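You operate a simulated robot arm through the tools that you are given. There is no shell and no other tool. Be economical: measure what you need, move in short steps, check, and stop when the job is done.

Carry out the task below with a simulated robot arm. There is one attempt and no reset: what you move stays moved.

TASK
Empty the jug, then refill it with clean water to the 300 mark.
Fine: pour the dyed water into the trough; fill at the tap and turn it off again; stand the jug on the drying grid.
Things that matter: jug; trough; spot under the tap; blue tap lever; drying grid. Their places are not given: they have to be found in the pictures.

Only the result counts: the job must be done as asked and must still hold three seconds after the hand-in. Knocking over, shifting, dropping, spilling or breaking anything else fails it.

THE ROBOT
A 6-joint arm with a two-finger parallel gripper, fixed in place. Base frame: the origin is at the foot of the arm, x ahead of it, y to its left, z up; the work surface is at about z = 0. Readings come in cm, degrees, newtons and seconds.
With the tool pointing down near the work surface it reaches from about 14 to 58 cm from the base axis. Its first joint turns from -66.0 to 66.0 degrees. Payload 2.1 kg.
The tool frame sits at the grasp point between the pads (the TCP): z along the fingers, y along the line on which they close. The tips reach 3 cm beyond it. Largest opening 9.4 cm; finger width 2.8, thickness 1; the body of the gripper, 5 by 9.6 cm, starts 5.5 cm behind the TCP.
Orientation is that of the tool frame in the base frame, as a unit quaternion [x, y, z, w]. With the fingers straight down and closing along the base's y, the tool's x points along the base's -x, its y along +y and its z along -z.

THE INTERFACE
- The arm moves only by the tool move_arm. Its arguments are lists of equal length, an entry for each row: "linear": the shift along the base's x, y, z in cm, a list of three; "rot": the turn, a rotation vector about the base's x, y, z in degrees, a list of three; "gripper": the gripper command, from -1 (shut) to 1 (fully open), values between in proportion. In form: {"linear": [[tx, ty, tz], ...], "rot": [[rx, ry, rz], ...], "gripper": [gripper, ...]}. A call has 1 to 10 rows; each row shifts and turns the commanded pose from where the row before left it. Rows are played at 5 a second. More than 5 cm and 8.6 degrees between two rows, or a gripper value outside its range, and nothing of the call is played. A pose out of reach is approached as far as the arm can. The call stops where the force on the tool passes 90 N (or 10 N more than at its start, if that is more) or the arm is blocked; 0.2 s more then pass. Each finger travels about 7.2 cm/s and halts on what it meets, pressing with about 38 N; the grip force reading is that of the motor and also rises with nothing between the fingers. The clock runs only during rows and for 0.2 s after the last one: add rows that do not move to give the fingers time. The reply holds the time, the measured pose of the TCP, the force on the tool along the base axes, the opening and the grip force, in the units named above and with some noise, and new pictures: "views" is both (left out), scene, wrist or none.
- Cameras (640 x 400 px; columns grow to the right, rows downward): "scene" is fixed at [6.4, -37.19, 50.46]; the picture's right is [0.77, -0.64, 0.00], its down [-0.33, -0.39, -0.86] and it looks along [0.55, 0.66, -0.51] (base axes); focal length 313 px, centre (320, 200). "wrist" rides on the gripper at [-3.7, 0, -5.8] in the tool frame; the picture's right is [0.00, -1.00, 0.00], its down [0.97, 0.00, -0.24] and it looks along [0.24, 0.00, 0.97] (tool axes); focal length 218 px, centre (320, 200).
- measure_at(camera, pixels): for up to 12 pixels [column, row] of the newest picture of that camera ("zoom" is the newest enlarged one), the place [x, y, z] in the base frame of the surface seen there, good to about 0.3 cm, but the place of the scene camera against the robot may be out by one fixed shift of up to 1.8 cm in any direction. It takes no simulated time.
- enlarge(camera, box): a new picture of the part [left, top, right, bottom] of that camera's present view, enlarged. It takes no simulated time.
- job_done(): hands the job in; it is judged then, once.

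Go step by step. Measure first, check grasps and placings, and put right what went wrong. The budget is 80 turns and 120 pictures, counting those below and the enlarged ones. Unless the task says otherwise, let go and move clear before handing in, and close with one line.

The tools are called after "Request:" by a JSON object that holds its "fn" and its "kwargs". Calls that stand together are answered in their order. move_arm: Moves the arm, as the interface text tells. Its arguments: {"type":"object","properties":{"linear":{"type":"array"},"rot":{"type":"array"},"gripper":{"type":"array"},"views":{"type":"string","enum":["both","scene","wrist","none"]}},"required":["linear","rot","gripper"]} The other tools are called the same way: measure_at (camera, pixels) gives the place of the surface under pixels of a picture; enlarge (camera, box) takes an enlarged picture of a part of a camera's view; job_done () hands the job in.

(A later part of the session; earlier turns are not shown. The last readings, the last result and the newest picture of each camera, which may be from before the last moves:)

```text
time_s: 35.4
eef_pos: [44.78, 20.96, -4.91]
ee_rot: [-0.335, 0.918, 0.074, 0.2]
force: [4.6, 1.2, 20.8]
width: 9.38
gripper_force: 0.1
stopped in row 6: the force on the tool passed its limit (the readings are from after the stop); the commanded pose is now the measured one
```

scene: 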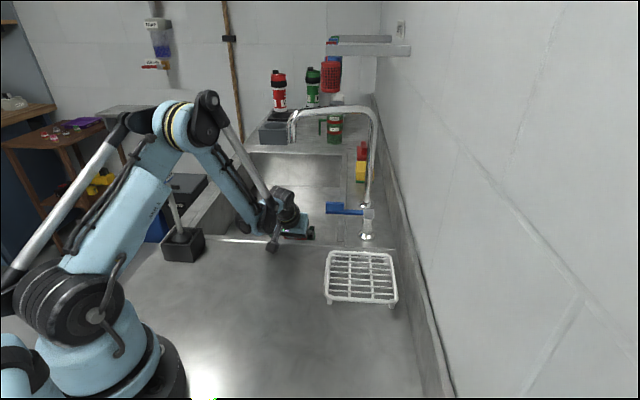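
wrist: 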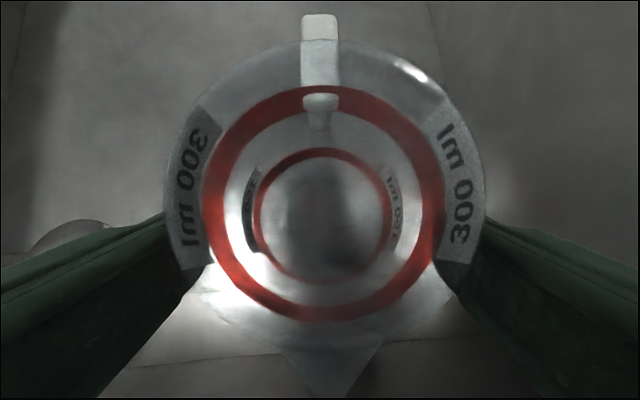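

Contact of about 21 N upward, probably a wrist part on the basin's front edge at (272,245). The jug looks fine. I raise straight up.

Request:
{"fn": "move_arm", "kwargs": {"linear": [[0, 0, 1], [0, 0, 2], [0, 0, 3], [0, 0, 3], [0, 0, 0]], "rot": [[0, 0, 0], [0, 0, 0], [0, 0, 0], [0, 0, 0], [0, 0, 0]], "gripper": [1, 1, 1, 1, 1]}}

Request:
{"fn": "enlarge", "kwargs": {"camera": "scene", "box": [200, 130, 400, 270]}}

```text
time_s: 36.6
eef_pos: [44.75, 20.9, 4.04]
ee_rot: [-0.335, 0.918, 0.074, 0.199]
force: [0.0, -0.4, 0.0]
width: 9.41
gripper_force: 0.1
```

scene: 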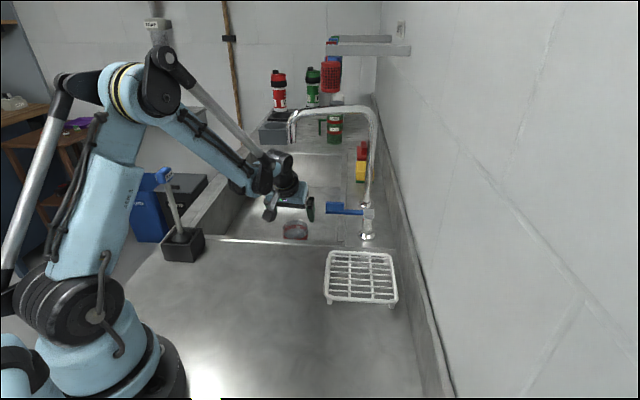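
wrist: 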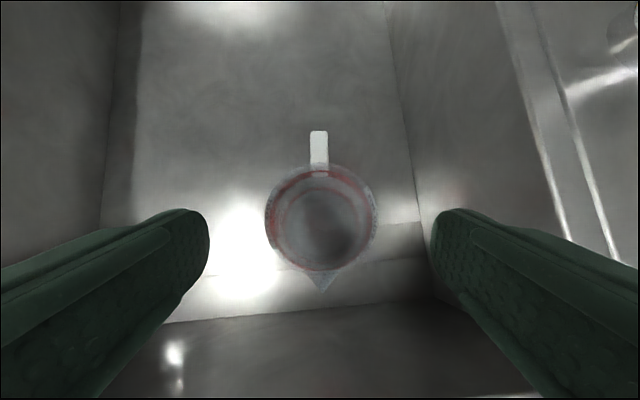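

```text
2.86 times, centred on (300, 200) of scene
```

zoom: 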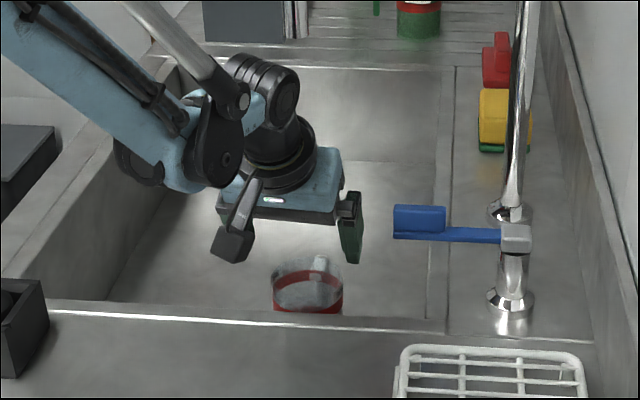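

The jug stands upright in the basin with the gripper free. Now I study the lever closely.

Request:
{"fn": "enlarge", "kwargs": {"camera": "scene", "box": [315, 190, 395, 250]}}

Request:
{"fn": "measure_at", "kwargs": {"camera": "scene", "pixels": [[327, 203], [327, 212], [338, 203], [340, 212], [352, 213], [362, 214], [367, 208], [372, 213], [367, 222], [284, 228], [314, 222], [296, 230]]}}

Request:
{"fn": "move_arm", "kwargs": {"linear": [[-2, -2, 4], [-1, -3, 4], [0, -3, 4], [0, -3, 3], [1, -3, 2], [1, -2, 0], [0, 0, 0]], "rot": [[-5.14, 6.13, 0], [-5.14, 6.13, 0], [-5.14, 6.13, 0], [0, 0, 0], [0, 0, 0], [0, 0, 0], [0, 0, 0]], "gripper": [1, 1, 1, 1, 1, 1, 1]}}

```text
6.67 times, centred on (355, 220) of scene
```

zoom: 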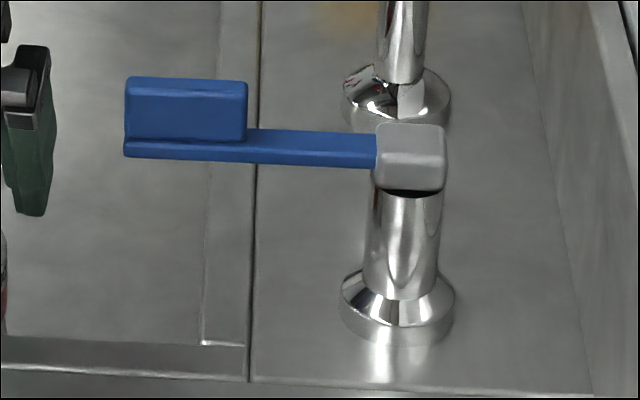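

```text
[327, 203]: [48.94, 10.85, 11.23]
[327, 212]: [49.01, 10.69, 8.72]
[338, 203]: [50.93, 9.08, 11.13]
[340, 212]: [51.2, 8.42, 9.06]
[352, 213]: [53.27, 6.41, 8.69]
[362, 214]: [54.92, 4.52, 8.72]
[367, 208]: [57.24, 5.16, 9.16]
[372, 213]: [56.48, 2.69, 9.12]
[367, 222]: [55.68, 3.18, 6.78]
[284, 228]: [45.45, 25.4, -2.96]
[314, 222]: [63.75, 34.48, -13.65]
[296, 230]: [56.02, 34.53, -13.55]
```

```text
refused: row 2 steps farther than a row can; nothing moved
```

The lever is a flat bar with an upright paddle on a post cap, so it should turn about the vertical post near (55,3). I move away from the spout, straighten up, and turn the gripper to straddle the paddle.

Request:
{"fn": "move_arm", "kwargs": {"linear": [[-1, -2, 3], [0, -2.5, 3], [0, -2.5, 3], [0, -2, 3], [1, -1, 1], [1, -1, 0], [1, 0, 0], [1, 0, 0], [0.5, 0, 0], [0, 0, 0]], "rot": [[-5.14, 6.13, 0], [-5.14, 6.13, 0], [-4.5, 5.36, 0], [0, 0, -8.5], [0, 0, -8.5], [0, 0, -8.5], [0, 0, -8.5], [0, 0, -8.5], [0, 0, -8.5], [0, 0, -8.5]], "gripper": [1, 1, 1, 1, 1, 1, 0.5, 0, -0.3, -0.3]}}

```text
time_s: 38.8
eef_pos: [48.26, 10.04, 17.02]
ee_rot: [0.172, 0.985, -0.002, 0.014]
force: [0.3, -0.9, 0.4]
width: 3.31
gripper_force: 0.1
```

scene: 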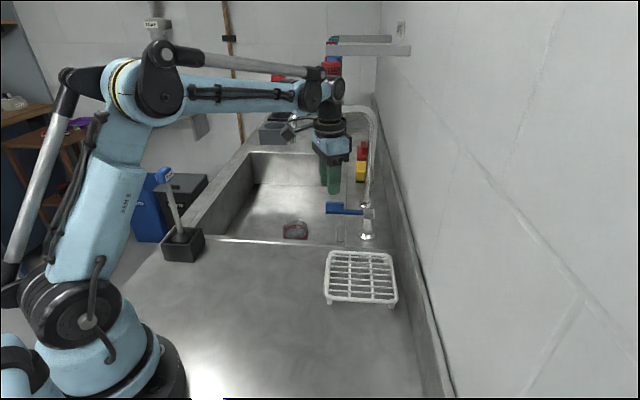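
wrist: 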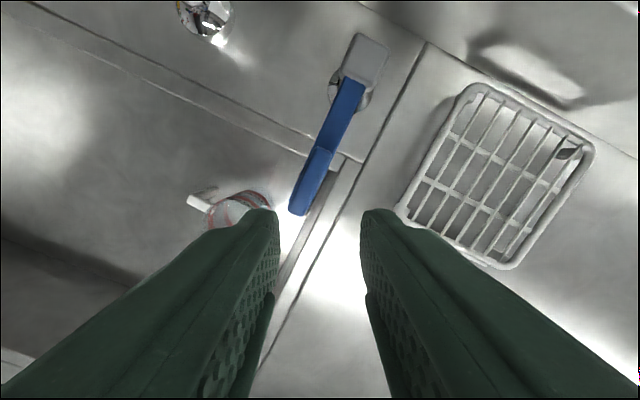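

The lever shows clearly: paddle (298,205)–(322,158), pivot cap (365,60). I measure it.

Request:
{"fn": "measure_at", "kwargs": {"camera": "wrist", "pixels": [[299, 202], [308, 180], [320, 155], [340, 110], [352, 85], [367, 55], [290, 208], [328, 152], [337, 85], [235, 210], [205, 200]]}}

```text
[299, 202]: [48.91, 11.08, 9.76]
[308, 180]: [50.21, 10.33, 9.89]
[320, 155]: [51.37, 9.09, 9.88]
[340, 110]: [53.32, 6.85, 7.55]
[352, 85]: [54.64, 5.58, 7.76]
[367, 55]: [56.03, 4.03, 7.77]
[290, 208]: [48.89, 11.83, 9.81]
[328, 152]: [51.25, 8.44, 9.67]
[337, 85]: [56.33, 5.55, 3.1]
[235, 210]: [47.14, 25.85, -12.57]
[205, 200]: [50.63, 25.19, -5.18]
```

The paddle centre is (50.1,10.2), top z 9.8, and the pivot is (56,4.1), giving a lever azimuth of about 134°. I align and descend to straddle it.

Request:
{"fn": "move_arm", "kwargs": {"linear": [[0.9, 0.1, 0], [0.9, 0, 0], [0, 0, 0], [0, 0, -2], [0, 0, 0]], "rot": [[0, 0, -8.5], [0, 0, -8.5], [0, 0, -8.5], [0, 0, 0], [0, 0, 0]], "gripper": [-0.3, -0.3, -0.3, -0.3, -0.3]}}

```text
time_s: 40.0
eef_pos: [49.99, 10.12, 15.07]
ee_rot: [0.383, 0.924, -0.004, 0.013]
force: [-0.4, 0.9, -0.4]
width: 3.29
gripper_force: 0.2
```

scene: 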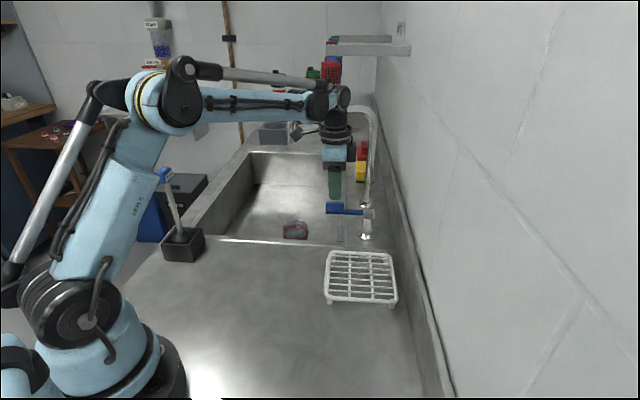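
wrist: 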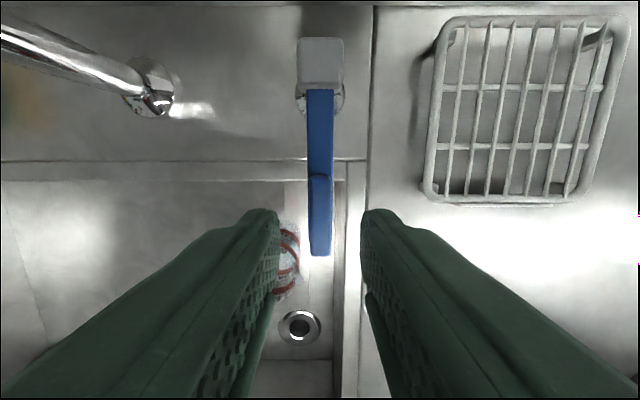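

The lever is centred (col 320). I descend to straddle the paddle.

Request:
{"fn": "move_arm", "kwargs": {"linear": [[0, 0, -2], [0, 0, -1.5], [0, 0, -1.1], [0, 0, 0]], "rot": [[0, 0, 0], [0, 0, 0], [0, 0, 0], [0, 0, 0]], "gripper": [-0.3, -0.3, -0.35, -0.5], "views": "both"}}

```text
time_s: 41.0
eef_pos: [50.07, 10.0, 10.32]
ee_rot: [0.383, 0.924, -0.005, 0.012]
force: [-0.9, 0.1, -0.6]
width: 2.32
gripper_force: 0.0
```

scene: 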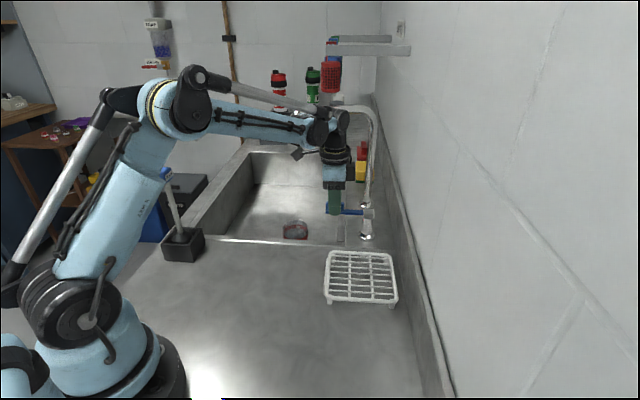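
wrist: 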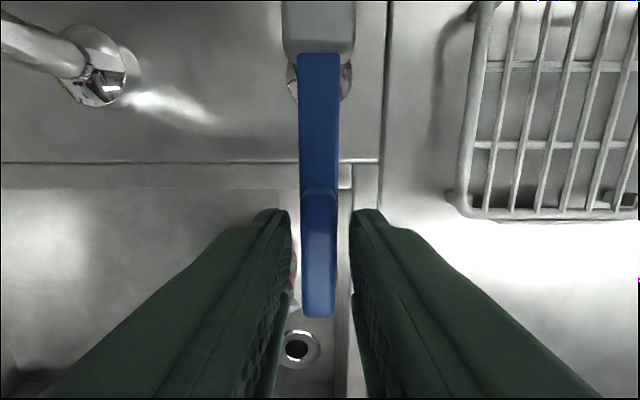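

The paddle sits between the fingers. I test-push gently 1 cm toward the robot side (counter-clockwise) and watch the force.

Request:
{"fn": "move_arm", "kwargs": {"linear": [[-0.36, -0.35, 0], [-0.36, -0.35, 0], [-0.2, -0.2, 0], [0, 0, 0]], "rot": [[0, 0, 0], [0, 0, 0], [0, 0, 0], [0, 0, 0]], "gripper": [-0.5, -0.5, -0.5, -0.5], "views": "both"}}

```text
time_s: 42.0
eef_pos: [49.22, 9.49, 10.42]
ee_rot: [0.382, 0.924, -0.002, 0.014]
force: [18.7, 13.6, -2.8]
width: 3.63
gripper_force: 11.1
```

scene: 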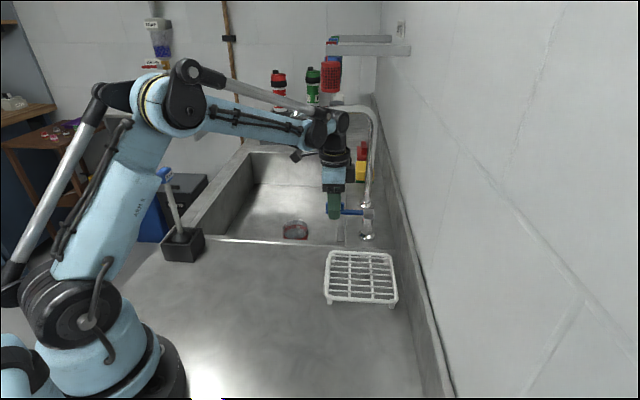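
wrist: 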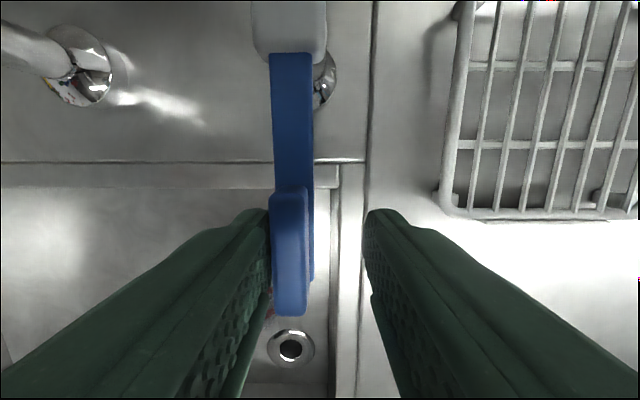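

The lever resists toward the robot (23 N, no turn), so that side is a stop. I go back and test the other way.

Request:
{"fn": "move_arm", "kwargs": {"linear": [[0.46, 0.45, 0], [0.46, 0.45, 0], [0.36, 0.35, 0], [0.36, 0.35, 0], [0, 0, 0]], "rot": [[0, 0, 0], [0, 0, 0], [0, 0, 0], [0, 0, 0], [0, 0, 0]], "gripper": [-0.5, -0.5, -0.5, -0.5, -0.5], "views": "both"}}

```text
time_s: 43.2
eef_pos: [50.74, 10.68, 10.41]
ee_rot: [0.384, 0.923, -0.005, 0.012]
force: [-0.6, 0.3, 0.4]
width: 2.42
gripper_force: 0.3
```

scene: 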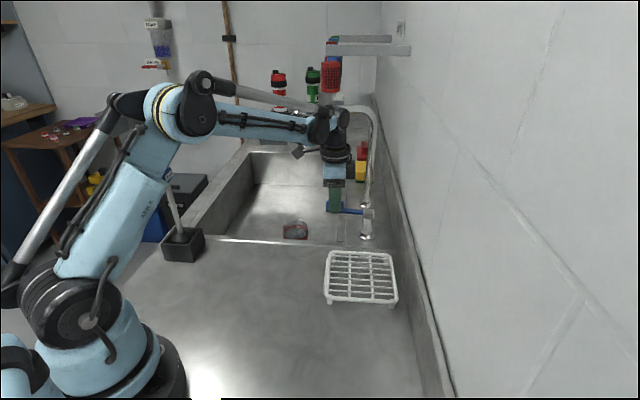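
wrist: 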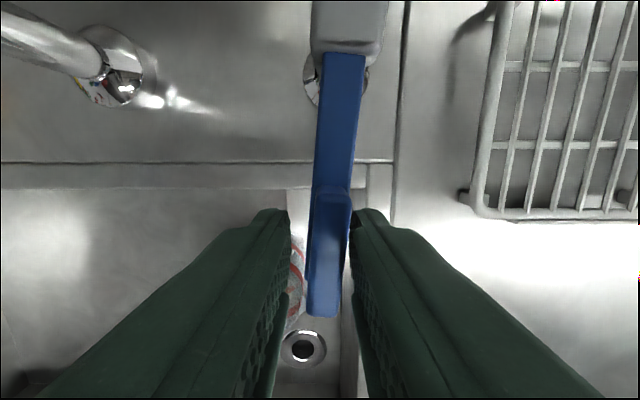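

The lever now turns freely outward (it is tilted slightly in the wrist view). I follow the arc 10° more and look for water.

Request:
{"fn": "move_arm", "kwargs": {"linear": [[0.61, 0.42, 0], [0.63, 0.37, 0]], "rot": [[0, 0, -5], [0, 0, -5]], "gripper": [-0.5, -0.5], "views": "both"}}

```text
time_s: 43.8
eef_pos: [51.98, 11.59, 10.34]
ee_rot: [0.462, 0.887, -0.006, 0.012]
force: [0.1, -0.6, -0.4]
width: 2.41
gripper_force: 0.8
```

scene: 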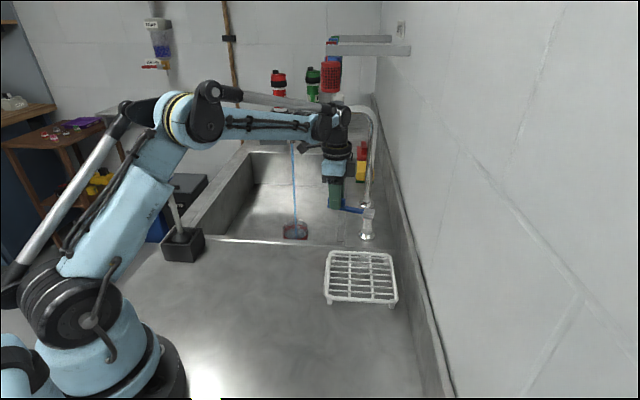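
wrist: 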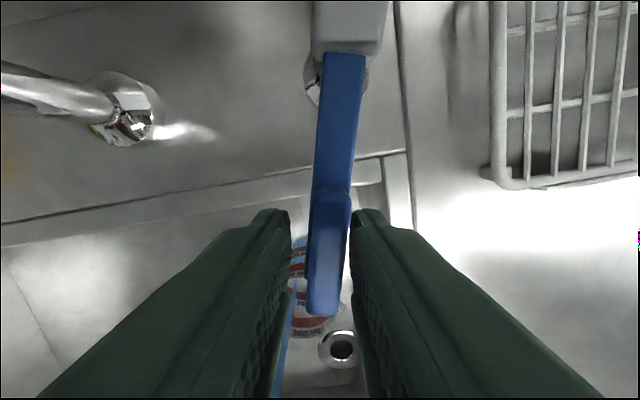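

Water flows at (294,145)–(295,225). I check that it lands in the jug.

Request:
{"fn": "enlarge", "kwargs": {"camera": "scene", "box": [260, 190, 330, 245]}}

Request:
{"fn": "enlarge", "kwargs": {"camera": "wrist", "box": [260, 220, 380, 380]}}

```text
7.27 times, centred on (295, 218) of scene
```

zoom: 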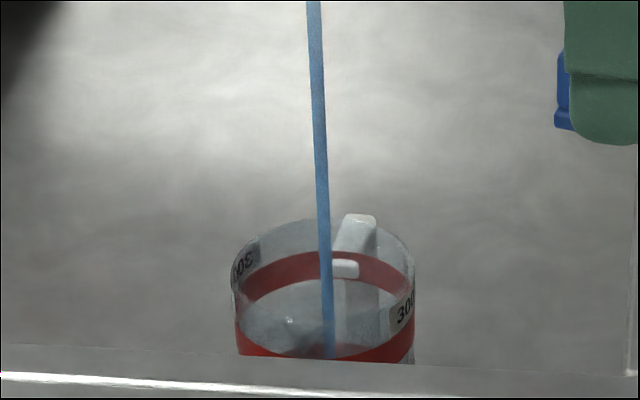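

```text
2.50 times, centred on (320, 300) of wrist
```

zoom: 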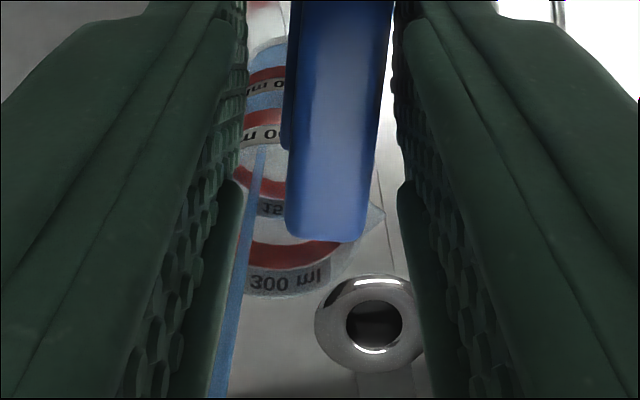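

The stream lands near the middle of the jug. I hold for a second and gauge the rate.

Request:
{"fn": "move_arm", "kwargs": {"linear": [[0, 0, 0], [0, 0, 0], [0, 0, 0], [0, 0, 0]], "rot": [[0, 0, 0], [0, 0, 0], [0, 0, 0], [0, 0, 0]], "gripper": [-0.5, -0.5, -0.5, -0.5], "views": "wrist"}}

Request:
{"fn": "enlarge", "kwargs": {"camera": "scene", "box": [260, 190, 330, 245]}}

Request:
{"fn": "enlarge", "kwargs": {"camera": "wrist", "box": [260, 220, 380, 380]}}

```text
time_s: 44.8
eef_pos: [51.95, 11.67, 10.48]
ee_rot: [0.462, 0.887, -0.006, 0.012]
force: [0.2, 0.2, -0.4]
width: 2.35
gripper_force: 0.0
```

wrist: 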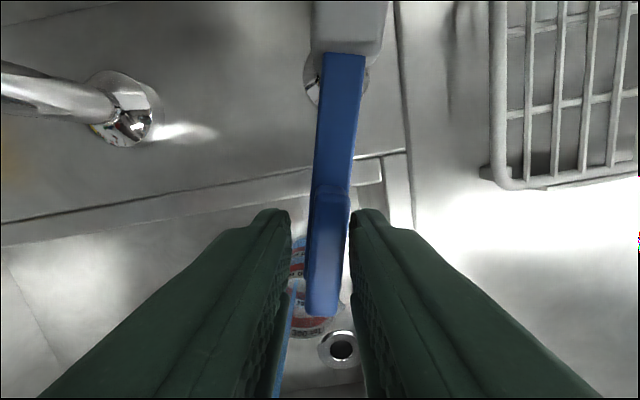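

```text
7.27 times, centred on (295, 218) of scene
```

zoom: 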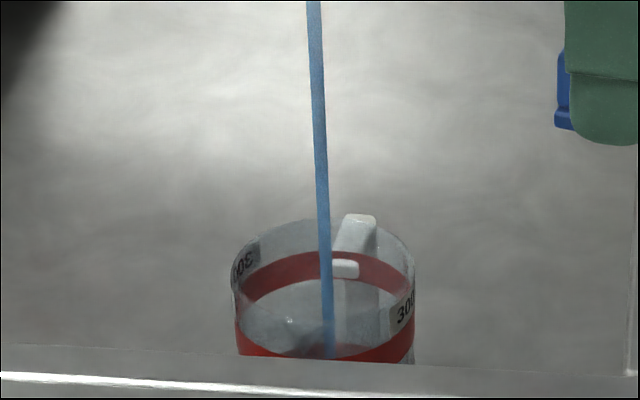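

```text
2.50 times, centred on (320, 300) of wrist
```

zoom: 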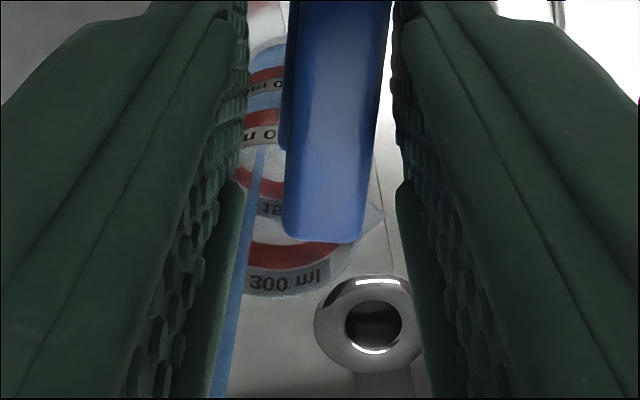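

The flow is slow and steady. I hold another 2 s.

Request:
{"fn": "move_arm", "kwargs": {"linear": [[0, 0, 0], [0, 0, 0], [0, 0, 0], [0, 0, 0], [0, 0, 0], [0, 0, 0], [0, 0, 0], [0, 0, 0], [0, 0, 0], [0, 0, 0]], "rot": [[0, 0, 0], [0, 0, 0], [0, 0, 0], [0, 0, 0], [0, 0, 0], [0, 0, 0], [0, 0, 0], [0, 0, 0], [0, 0, 0], [0, 0, 0]], "gripper": [-0.5, -0.5, -0.5, -0.5, -0.5, -0.5, -0.5, -0.5, -0.5, -0.5], "views": "none"}}

Request:
{"fn": "enlarge", "kwargs": {"camera": "scene", "box": [260, 190, 330, 245]}}

Request:
{"fn": "enlarge", "kwargs": {"camera": "wrist", "box": [260, 220, 380, 380]}}

```text
time_s: 47.0
eef_pos: [51.89, 11.63, 10.35]
ee_rot: [0.462, 0.887, -0.007, 0.012]
force: [0.6, 0.2, -1.1]
width: 2.36
gripper_force: 0.1
```

```text
7.27 times, centred on (295, 218) of scene
```

zoom: 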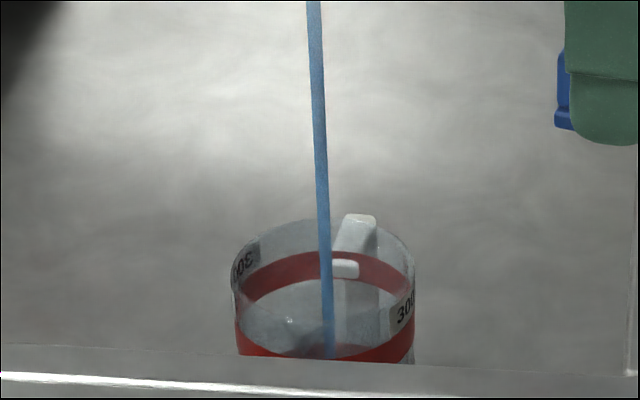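

```text
2.50 times, centred on (320, 300) of wrist
```

zoom: 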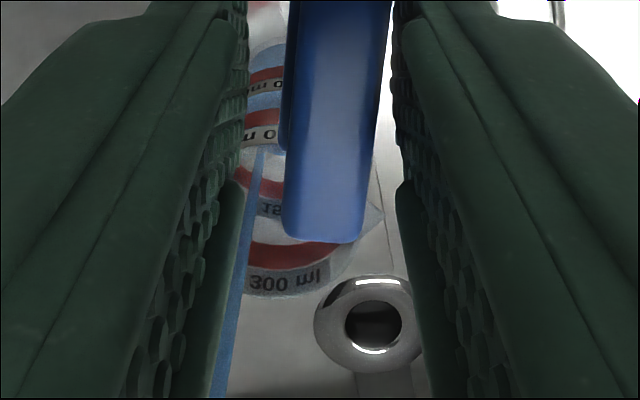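

The level is hard to read past the fingers, so I lift off the lever to look into the jug.

Request:
{"fn": "move_arm", "kwargs": {"linear": [[0, 0, 2], [0, 0, 3], [0, 0, 3]], "rot": [[0, 0, 0], [0, 0, 0], [0, 0, 0]], "gripper": [-0.5, -0.5, 0.6], "views": "wrist"}}

Request:
{"fn": "enlarge", "kwargs": {"camera": "wrist", "box": [220, 180, 380, 300]}}

```text
time_s: 47.8
eef_pos: [51.99, 11.51, 18.52]
ee_rot: [0.462, 0.887, -0.005, 0.012]
force: [0.0, -0.5, -0.5]
width: 7.56
gripper_force: 0.0
```

wrist: 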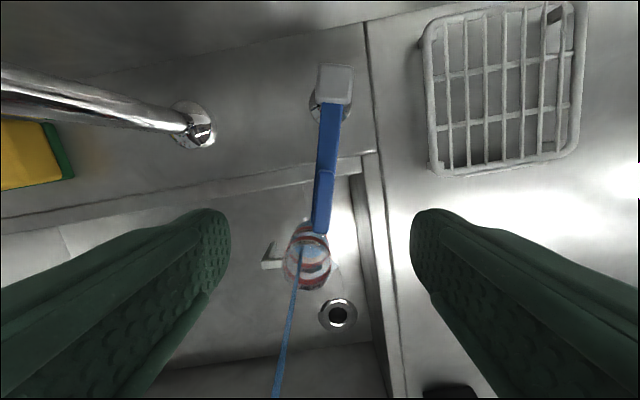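

```text
3.33 times, centred on (300, 240) of wrist
```

zoom: 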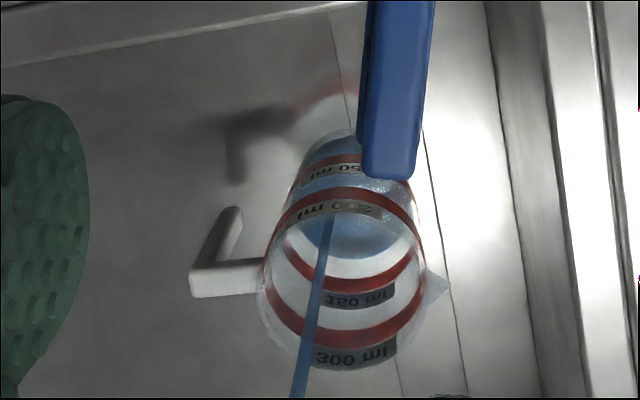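

A clear view: the surface ellipse edge at zoom (365,257) is just below the 150 band. I wait 1.6 s more to calibrate the rate.

Request:
{"fn": "move_arm", "kwargs": {"linear": [[0, 0, 0], [0, 0, 0], [0, 0, 0], [0, 0, 0], [0, 0, 0], [0, 0, 0], [0, 0, 0]], "rot": [[0, 0, 0], [0, 0, 0], [0, 0, 0], [0, 0, 0], [0, 0, 0], [0, 0, 0], [0, 0, 0]], "gripper": [0.2, -0.3, -0.3, -0.3, -0.3, -0.3, -0.3], "views": "none"}}

Request:
{"fn": "enlarge", "kwargs": {"camera": "wrist", "box": [260, 210, 360, 300]}}

```text
time_s: 49.4
eef_pos: [51.94, 11.41, 18.37]
ee_rot: [0.462, 0.887, -0.007, 0.011]
force: [0.8, 0.9, 1.1]
width: 3.29
gripper_force: 0.0
```

```text
4.44 times, centred on (310, 255) of wrist
```

zoom: 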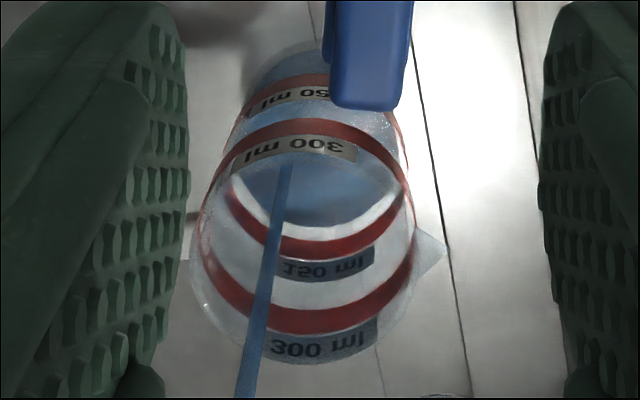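

The edge moved from row 257 to 260.6 in 1.6 s, the 150 band is at about 266, and the 300 band at about 282. I keep filling 4.4 s, then check.

Request:
{"fn": "move_arm", "kwargs": {"linear": [[0, 0, 0], [0, 0, 0], [0, 0, 0], [0, 0, 0], [0, 0, 0], [0, 0, 0], [0, 0, 0], [0, 0, 0], [0, 0, 0], [0, 0, 0]], "rot": [[0, 0, 0], [0, 0, 0], [0, 0, 0], [0, 0, 0], [0, 0, 0], [0, 0, 0], [0, 0, 0], [0, 0, 0], [0, 0, 0], [0, 0, 0]], "gripper": [-0.3, -0.3, -0.3, -0.3, -0.3, -0.3, -0.3, -0.3, -0.3, -0.3], "views": "none"}}

Request:
{"fn": "enlarge", "kwargs": {"camera": "wrist", "box": [260, 210, 360, 300]}}

```text
time_s: 51.6
eef_pos: [51.96, 11.5, 18.46]
ee_rot: [0.462, 0.887, -0.006, 0.01]
force: [0.6, 0.3, 0.7]
width: 3.3
gripper_force: 0.1
```

```text
4.44 times, centred on (310, 255) of wrist
```

zoom: 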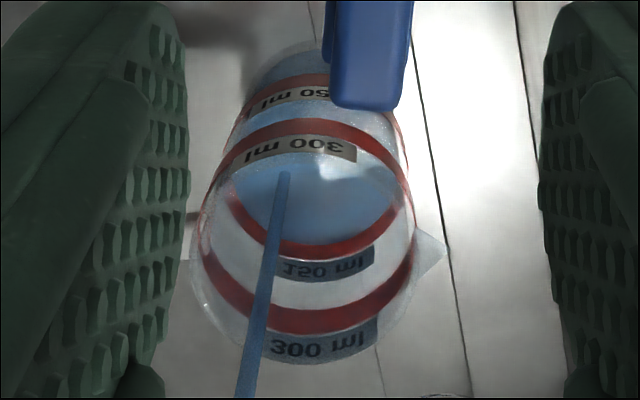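

The level has just reached the 150 band at t≈52, so about 18 ml/s and 300 is due near t≈60.4. I wait until about 56.

Request:
{"fn": "move_arm", "kwargs": {"linear": [[0, 0, 0], [0, 0, 0], [0, 0, 0], [0, 0, 0], [0, 0, 0], [0, 0, 0], [0, 0, 0], [0, 0, 0], [0, 0, 0], [0, 0, 0]], "rot": [[0, 0, 0], [0, 0, 0], [0, 0, 0], [0, 0, 0], [0, 0, 0], [0, 0, 0], [0, 0, 0], [0, 0, 0], [0, 0, 0], [0, 0, 0]], "gripper": [-0.3, -0.3, -0.3, -0.3, -0.3, -0.3, -0.3, -0.3, -0.3, -0.3], "views": "none"}}

Request:
{"fn": "move_arm", "kwargs": {"linear": [[0, 0, 0], [0, 0, 0], [0, 0, 0], [0, 0, 0], [0, 0, 0], [0, 0, 0], [0, 0, 0], [0, 0, 0], [0, 0, 0], [0, 0, 0]], "rot": [[0, 0, 0], [0, 0, 0], [0, 0, 0], [0, 0, 0], [0, 0, 0], [0, 0, 0], [0, 0, 0], [0, 0, 0], [0, 0, 0], [0, 0, 0]], "gripper": [-0.3, -0.3, -0.3, -0.3, -0.3, -0.3, -0.3, -0.3, -0.3, -0.3], "views": "none"}}

Request:
{"fn": "enlarge", "kwargs": {"camera": "wrist", "box": [260, 210, 360, 300]}}

Request:
{"fn": "enlarge", "kwargs": {"camera": "scene", "box": [260, 190, 330, 245]}}

```text
time_s: 53.8
eef_pos: [51.96, 11.52, 18.28]
ee_rot: [0.461, 0.887, -0.006, 0.011]
force: [-0.8, -0.2, -0.8]
width: 3.3
gripper_force: 0.0
```

```text
time_s: 56.0
eef_pos: [52.08, 11.5, 18.38]
ee_rot: [0.462, 0.887, -0.005, 0.012]
force: [0.2, 0.0, 0.2]
width: 3.33
gripper_force: 0.1
```

```text
4.44 times, centred on (310, 255) of wrist
```

zoom: 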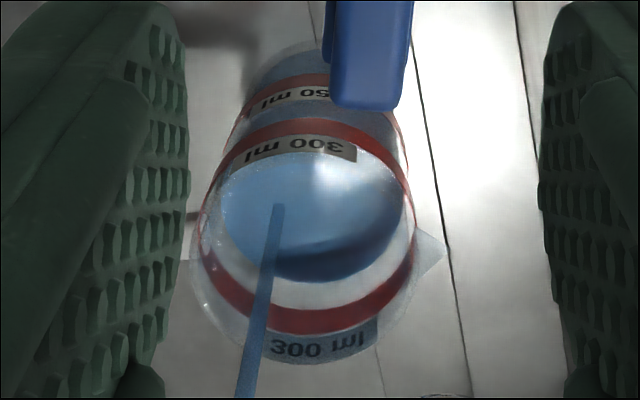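

```text
7.27 times, centred on (295, 218) of scene
```

zoom: 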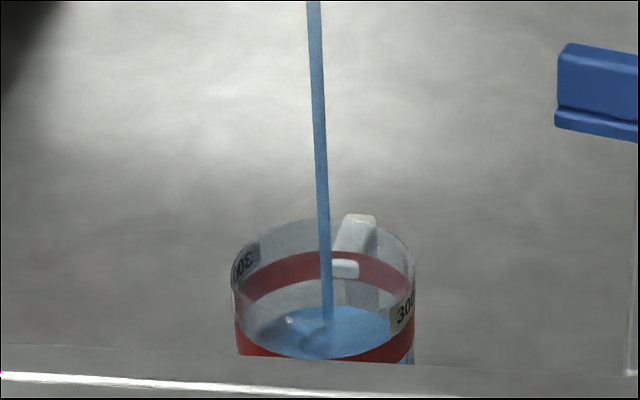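

The edge is now at y=281 and the 300 band centre is 319, about 4.2 s away. I descend back onto the paddle to be ready.

Request:
{"fn": "move_arm", "kwargs": {"linear": [[0, 0, -3], [0, 0, -3], [0, 0, -2.1], [0, 0, 0]], "rot": [[0, 0, 0], [0, 0, 0], [0, 0, 0], [0, 0, 0]], "gripper": [-0.3, -0.3, -0.4, -0.5], "views": "wrist"}}

Request:
{"fn": "enlarge", "kwargs": {"camera": "scene", "box": [260, 190, 330, 245]}}

```text
time_s: 57.0
eef_pos: [51.95, 11.53, 10.22]
ee_rot: [0.462, 0.887, -0.006, 0.012]
force: [0.3, -0.9, -0.3]
width: 2.36
gripper_force: 0.1
```

wrist: 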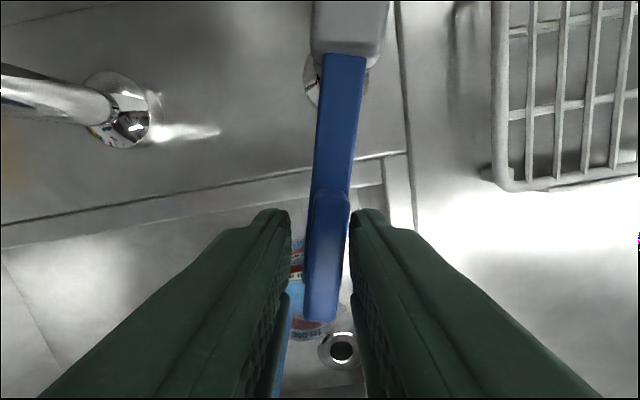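

```text
7.27 times, centred on (295, 218) of scene
```

zoom: 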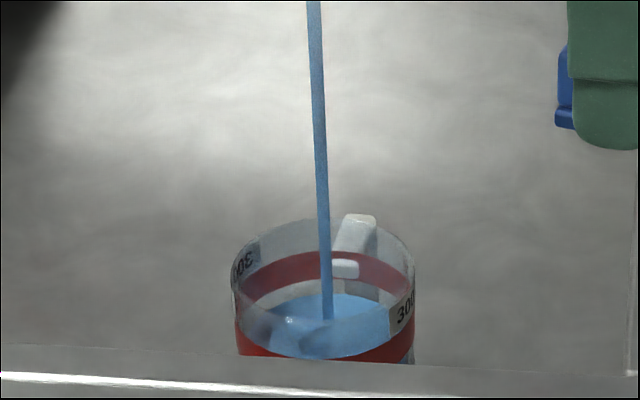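

The far water edge rose from y≈305 to 293 in 1 s; the 300 band at the far wall spans about 252–275. I wait 1.4 s and look again.

Request:
{"fn": "move_arm", "kwargs": {"linear": [[0, 0, 0], [0, 0, 0], [0, 0, 0], [0, 0, 0], [0, 0, 0], [0, 0, 0]], "rot": [[0, 0, 0], [0, 0, 0], [0, 0, 0], [0, 0, 0], [0, 0, 0], [0, 0, 0]], "gripper": [-0.5, -0.5, -0.5, -0.5, -0.5, -0.5], "views": "none"}}

Request:
{"fn": "enlarge", "kwargs": {"camera": "scene", "box": [265, 200, 325, 240]}}

Request:
{"fn": "enlarge", "kwargs": {"camera": "wrist", "box": [260, 220, 380, 380]}}

```text
time_s: 58.4
eef_pos: [52.12, 11.43, 10.39]
ee_rot: [0.462, 0.887, -0.007, 0.012]
force: [0.4, -0.9, -0.2]
width: 2.32
gripper_force: 0.0
```

```text
10.00 times, centred on (295, 220) of scene
```

zoom: 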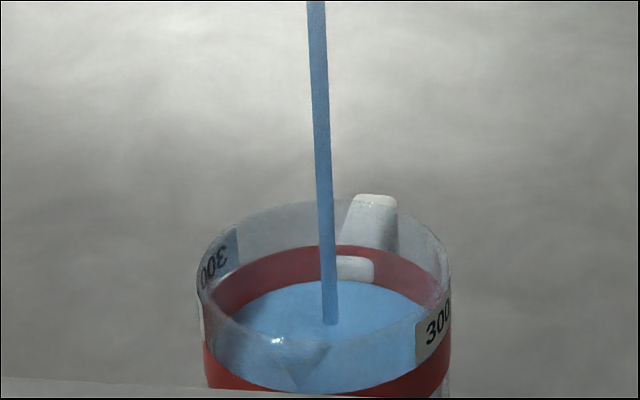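

```text
2.50 times, centred on (320, 300) of wrist
```

zoom: 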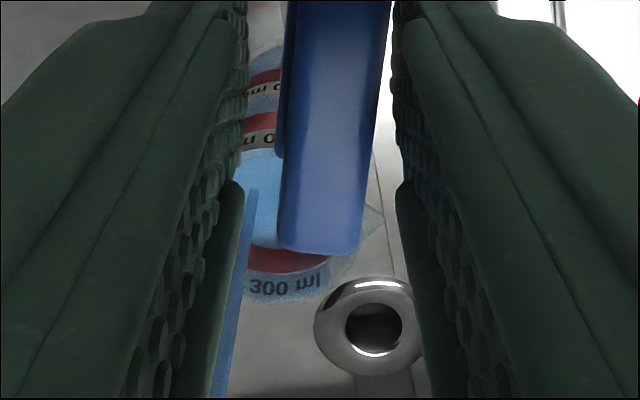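

The water edge is just at the lower edge of the 300 band, and the centre is about 1.1 s away. I wait 0.6 s, then swing the lever back.

Request:
{"fn": "move_arm", "kwargs": {"linear": [[0, 0, 0], [0, 0, 0], [0, 0, 0], [-0.9, -0.55, 0], [-0.9, -0.75, 0], [-0.45, -0.5, 0], [-0.2, -0.2, 0], [0, 0, 0]], "rot": [[0, 0, 0], [0, 0, 0], [0, 0, 0], [0, 0, 7], [0, 0, 7], [0, 0, 0], [0, 0, 0], [0, 0, 0]], "gripper": [-0.5, -0.5, -0.5, -0.5, -0.5, -0.5, -0.5, -0.5], "views": "both"}}

Request:
{"fn": "enlarge", "kwargs": {"camera": "scene", "box": [265, 200, 325, 240]}}

```text
time_s: 60.2
eef_pos: [49.52, 9.56, 10.3]
ee_rot: [0.35, 0.937, -0.003, 0.013]
force: [10.3, 6.0, 3.2]
width: 3.0
gripper_force: 6.1
```

scene: 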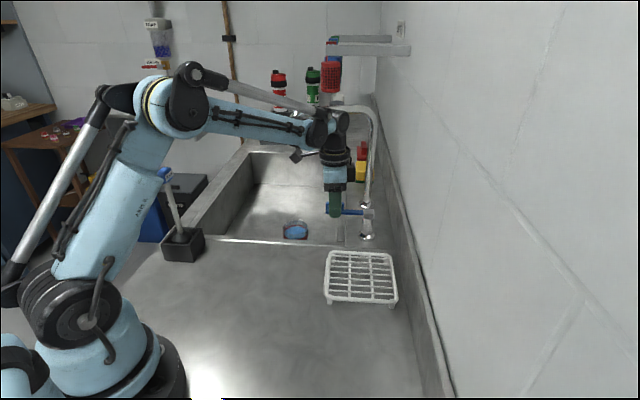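
wrist: 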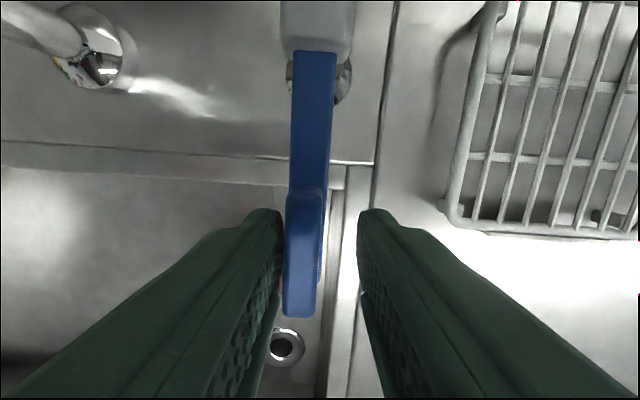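

```text
10.00 times, centred on (295, 220) of scene
```

zoom: 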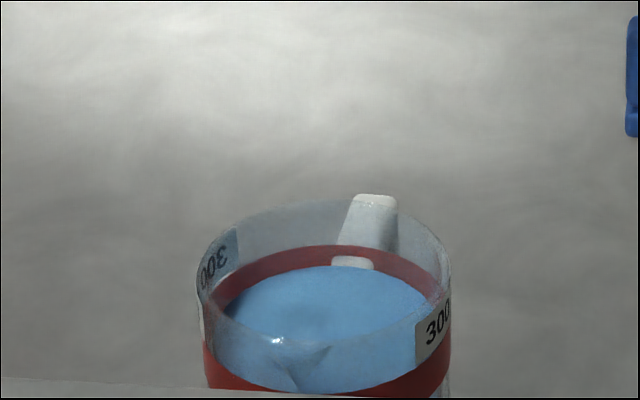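

The water surface (far edge y≈266) sits mid-band (244–280), the stream has stopped, and the lever is at its stop. I open and lift clear of the lever.

Request:
{"fn": "move_arm", "kwargs": {"linear": [[0, 0, 0], [0, 0, 0], [0, 0, 3], [0, 0, 4], [0, 0, 4], [0, 0, 0]], "rot": [[0, 0, 0], [0, 0, 0], [0, 0, 0], [0, 0, 0], [0, 0, 0], [0, 0, 0]], "gripper": [-0.2, 0, 0, 0.3, 0.6, 0.6], "views": "both"}}

Request:
{"fn": "enlarge", "kwargs": {"camera": "wrist", "box": [220, 160, 400, 310]}}

```text
time_s: 61.6
eef_pos: [49.5, 9.61, 21.34]
ee_rot: [0.35, 0.937, -0.004, 0.012]
force: [-0.4, 0.7, -0.2]
width: 7.51
gripper_force: 0.0
```

scene: 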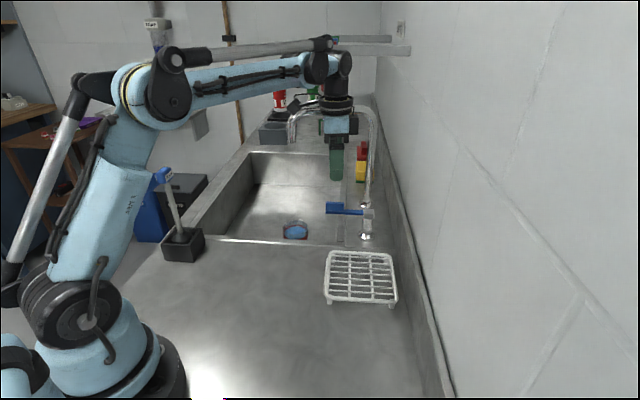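
wrist: 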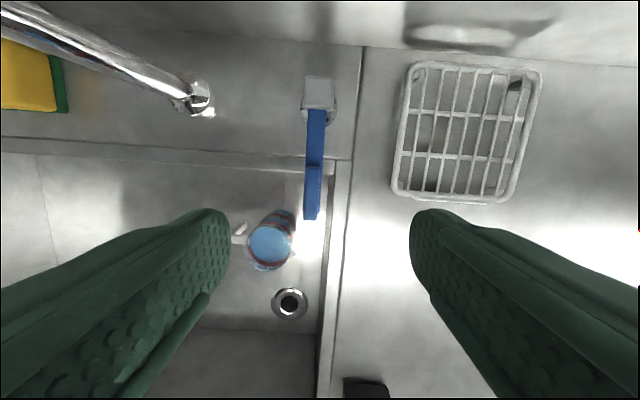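

```text
2.67 times, centred on (310, 235) of wrist
```

zoom: 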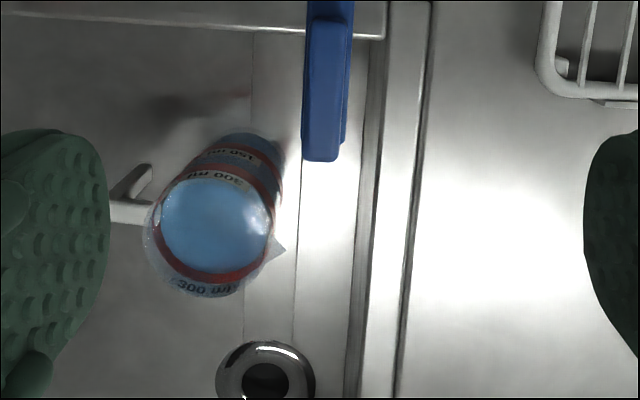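

The tap is off and the lever is back in its first position. I measure the grid and the jug for placing and regrasping.

Request:
{"fn": "measure_at", "kwargs": {"camera": "wrist", "pixels": [[410, 67], [540, 75], [505, 198], [395, 190], [458, 112], [466, 155], [440, 153], [272, 243], [243, 228], [275, 222], [480, 113], [450, 165]]}}

Request:
{"fn": "enlarge", "kwargs": {"camera": "wrist", "box": [380, 40, 560, 220]}}

```text
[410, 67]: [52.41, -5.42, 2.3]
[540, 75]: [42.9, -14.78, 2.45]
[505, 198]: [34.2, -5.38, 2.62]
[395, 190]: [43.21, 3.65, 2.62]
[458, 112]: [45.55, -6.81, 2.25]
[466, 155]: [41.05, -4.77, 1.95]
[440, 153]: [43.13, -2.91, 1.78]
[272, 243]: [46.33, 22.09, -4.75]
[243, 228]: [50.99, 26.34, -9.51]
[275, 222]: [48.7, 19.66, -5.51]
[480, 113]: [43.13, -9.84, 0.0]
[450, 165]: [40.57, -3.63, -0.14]
```

```text
2.22 times, centred on (470, 130) of wrist
```

zoom: 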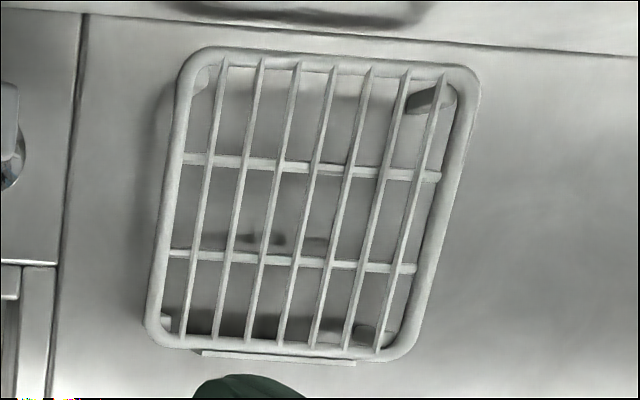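

The grid centre is (43.2,-5.5) with bars at z≈2.2. I turn back to the earlier grasp yaw while moving away from the spout.

Request:
{"fn": "move_arm", "kwargs": {"linear": [[-0.6, 0, 0], [-0.6, 0, 0], [-0.6, 0, 0], [-0.6, 0, 0], [-0.6, 0, 0], [-0.6, 0.4, 0], [-0.6, 0.5, 0], [-0.6, 0.5, 0], [-0.4, 0.5, 0], [-0.3, 0.5, 0]], "rot": [[0, 0, 8.1], [0, 0, 8.1], [0, 0, 8.1], [0, 0, 8.1], [0, 0, 8.1], [0, 0, 8.1], [0, 0, 8.1], [0, 0, 8.1], [0, 0, 8.1], [0, 0, 8.1]], "gripper": [0.6, 0.8, 1, 1, 1, 1, 1, 1, 1, 1], "views": "none"}}

Request:
{"fn": "move_arm", "kwargs": {"linear": [[0, 1.5, -2], [0, 2, -2.5], [0, 2, -3], [0.2, 2, -3], [0, 0, 0]], "rot": [[5.14, -6.13, 0], [5.14, -6.13, 0], [4.5, -5.36, 0], [0, 0, 0], [0, 0, 0]], "gripper": [1, 1, 1, 1, 1], "views": "both"}}

```text
time_s: 63.8
eef_pos: [44.0, 11.99, 21.39]
ee_rot: [-0.342, 0.939, 0.006, 0.011]
force: [0.0, 0.4, 0.9]
width: 9.39
gripper_force: 0.0
```

```text
time_s: 65.0
eef_pos: [44.22, 19.45, 10.88]
ee_rot: [-0.335, 0.918, 0.073, 0.2]
force: [0.2, 0.5, 0.8]
width: 9.4
gripper_force: 0.0
```

scene: 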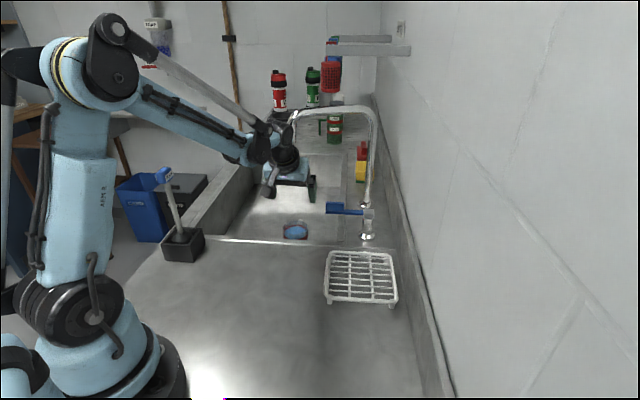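
wrist: 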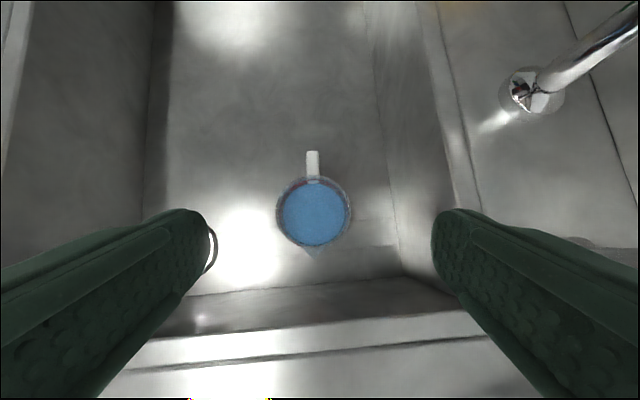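

The jug is full to the mark in view (314,212). I go to the earlier tilted pose above it.

Request:
{"fn": "move_arm", "kwargs": {"linear": [[0.2, 0.5, -2], [0.2, 0.5, -2.5], [0.15, 0.45, -2.4], [0, 0, -2], [0, 0, 0]], "rot": [[0, 0, 0], [0, 0, 0], [0, 0, 0], [0, 0, 0], [0, 0, 0]], "gripper": [1, 1, 1, 1, 1], "views": "both"}}

```text
time_s: 66.2
eef_pos: [44.72, 20.91, 1.97]
ee_rot: [-0.335, 0.918, 0.074, 0.199]
force: [0.0, 0.4, 0.3]
width: 9.43
gripper_force: 0.1
```

scene: 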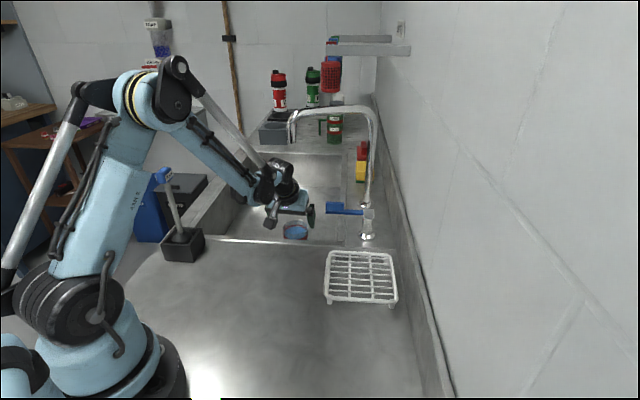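
wrist: 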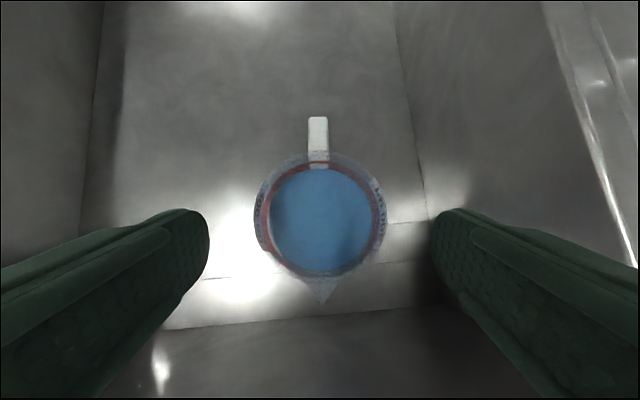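

Centred (col 320). I lower to z≈-3.2, then straighten while moving outward over the jug.

Request:
{"fn": "move_arm", "kwargs": {"linear": [[0, 0, -2], [0, 0, -2], [0, 0, -1.1], [0.72, 0.6, -0.1], [0.72, 0.6, -0.2], [0.7, 0.6, -0.2], [0, 0, 0]], "rot": [[0, 0, 0], [0, 0, 0], [0, 0, 0], [-5.3, 6.3, 0], [-5.3, 6.3, 0], [-5.15, 6.1, 0], [0, 0, 0]], "gripper": [1, 1, 1, 1, 1, 1, 1], "views": "both"}}

```text
time_s: 67.8
eef_pos: [46.94, 22.72, -3.66]
ee_rot: [-0.342, 0.94, 0.0, 0.0]
force: [0.1, -0.5, -0.3]
width: 9.41
gripper_force: 0.1
```

scene: 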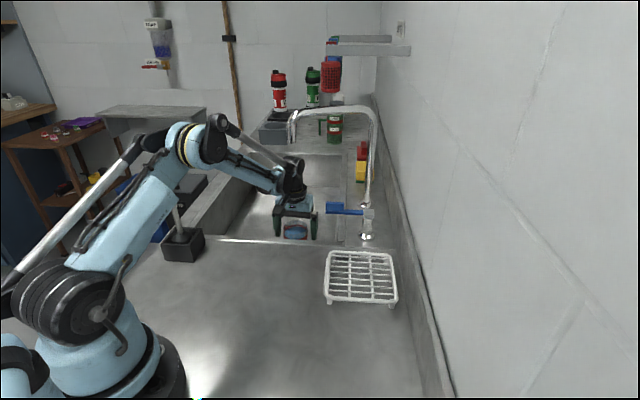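
wrist: 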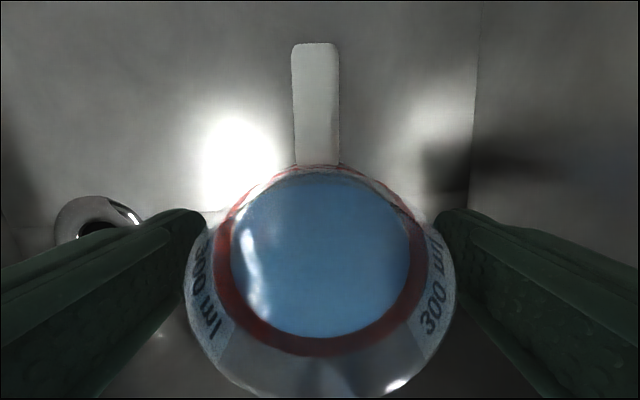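

Positioned cleanly over the jug with no forces. I descend to z≈-6.7 and grip.

Request:
{"fn": "move_arm", "kwargs": {"linear": [[0, 0, -1.5], [0, 0, -1.5], [0, 0, 0], [0, 0, 0], [0, 0, 0], [0, 0, 0], [0, 0, 0]], "rot": [[0, 0, 0], [0, 0, 0], [0, 0, 0], [0, 0, 0], [0, 0, 0], [0, 0, 0], [0, 0, 0]], "gripper": [1, 1, 1, -1, -1, -1, -1], "views": "wrist"}}

```text
time_s: 69.4
eef_pos: [46.95, 22.73, -6.67]
ee_rot: [-0.342, 0.94, 0.0, 0.001]
force: [0.0, -0.6, -0.4]
width: 7.01
gripper_force: 38.5
```

wrist: 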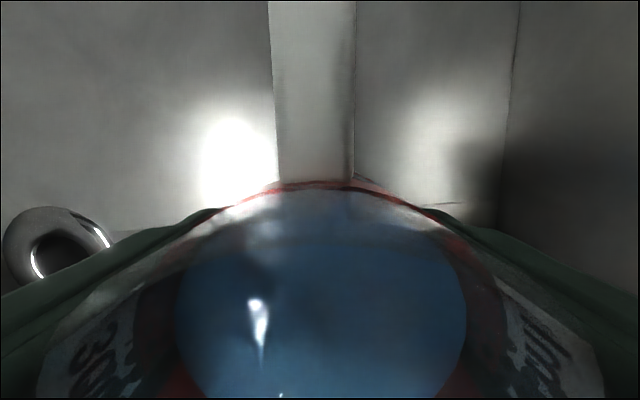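

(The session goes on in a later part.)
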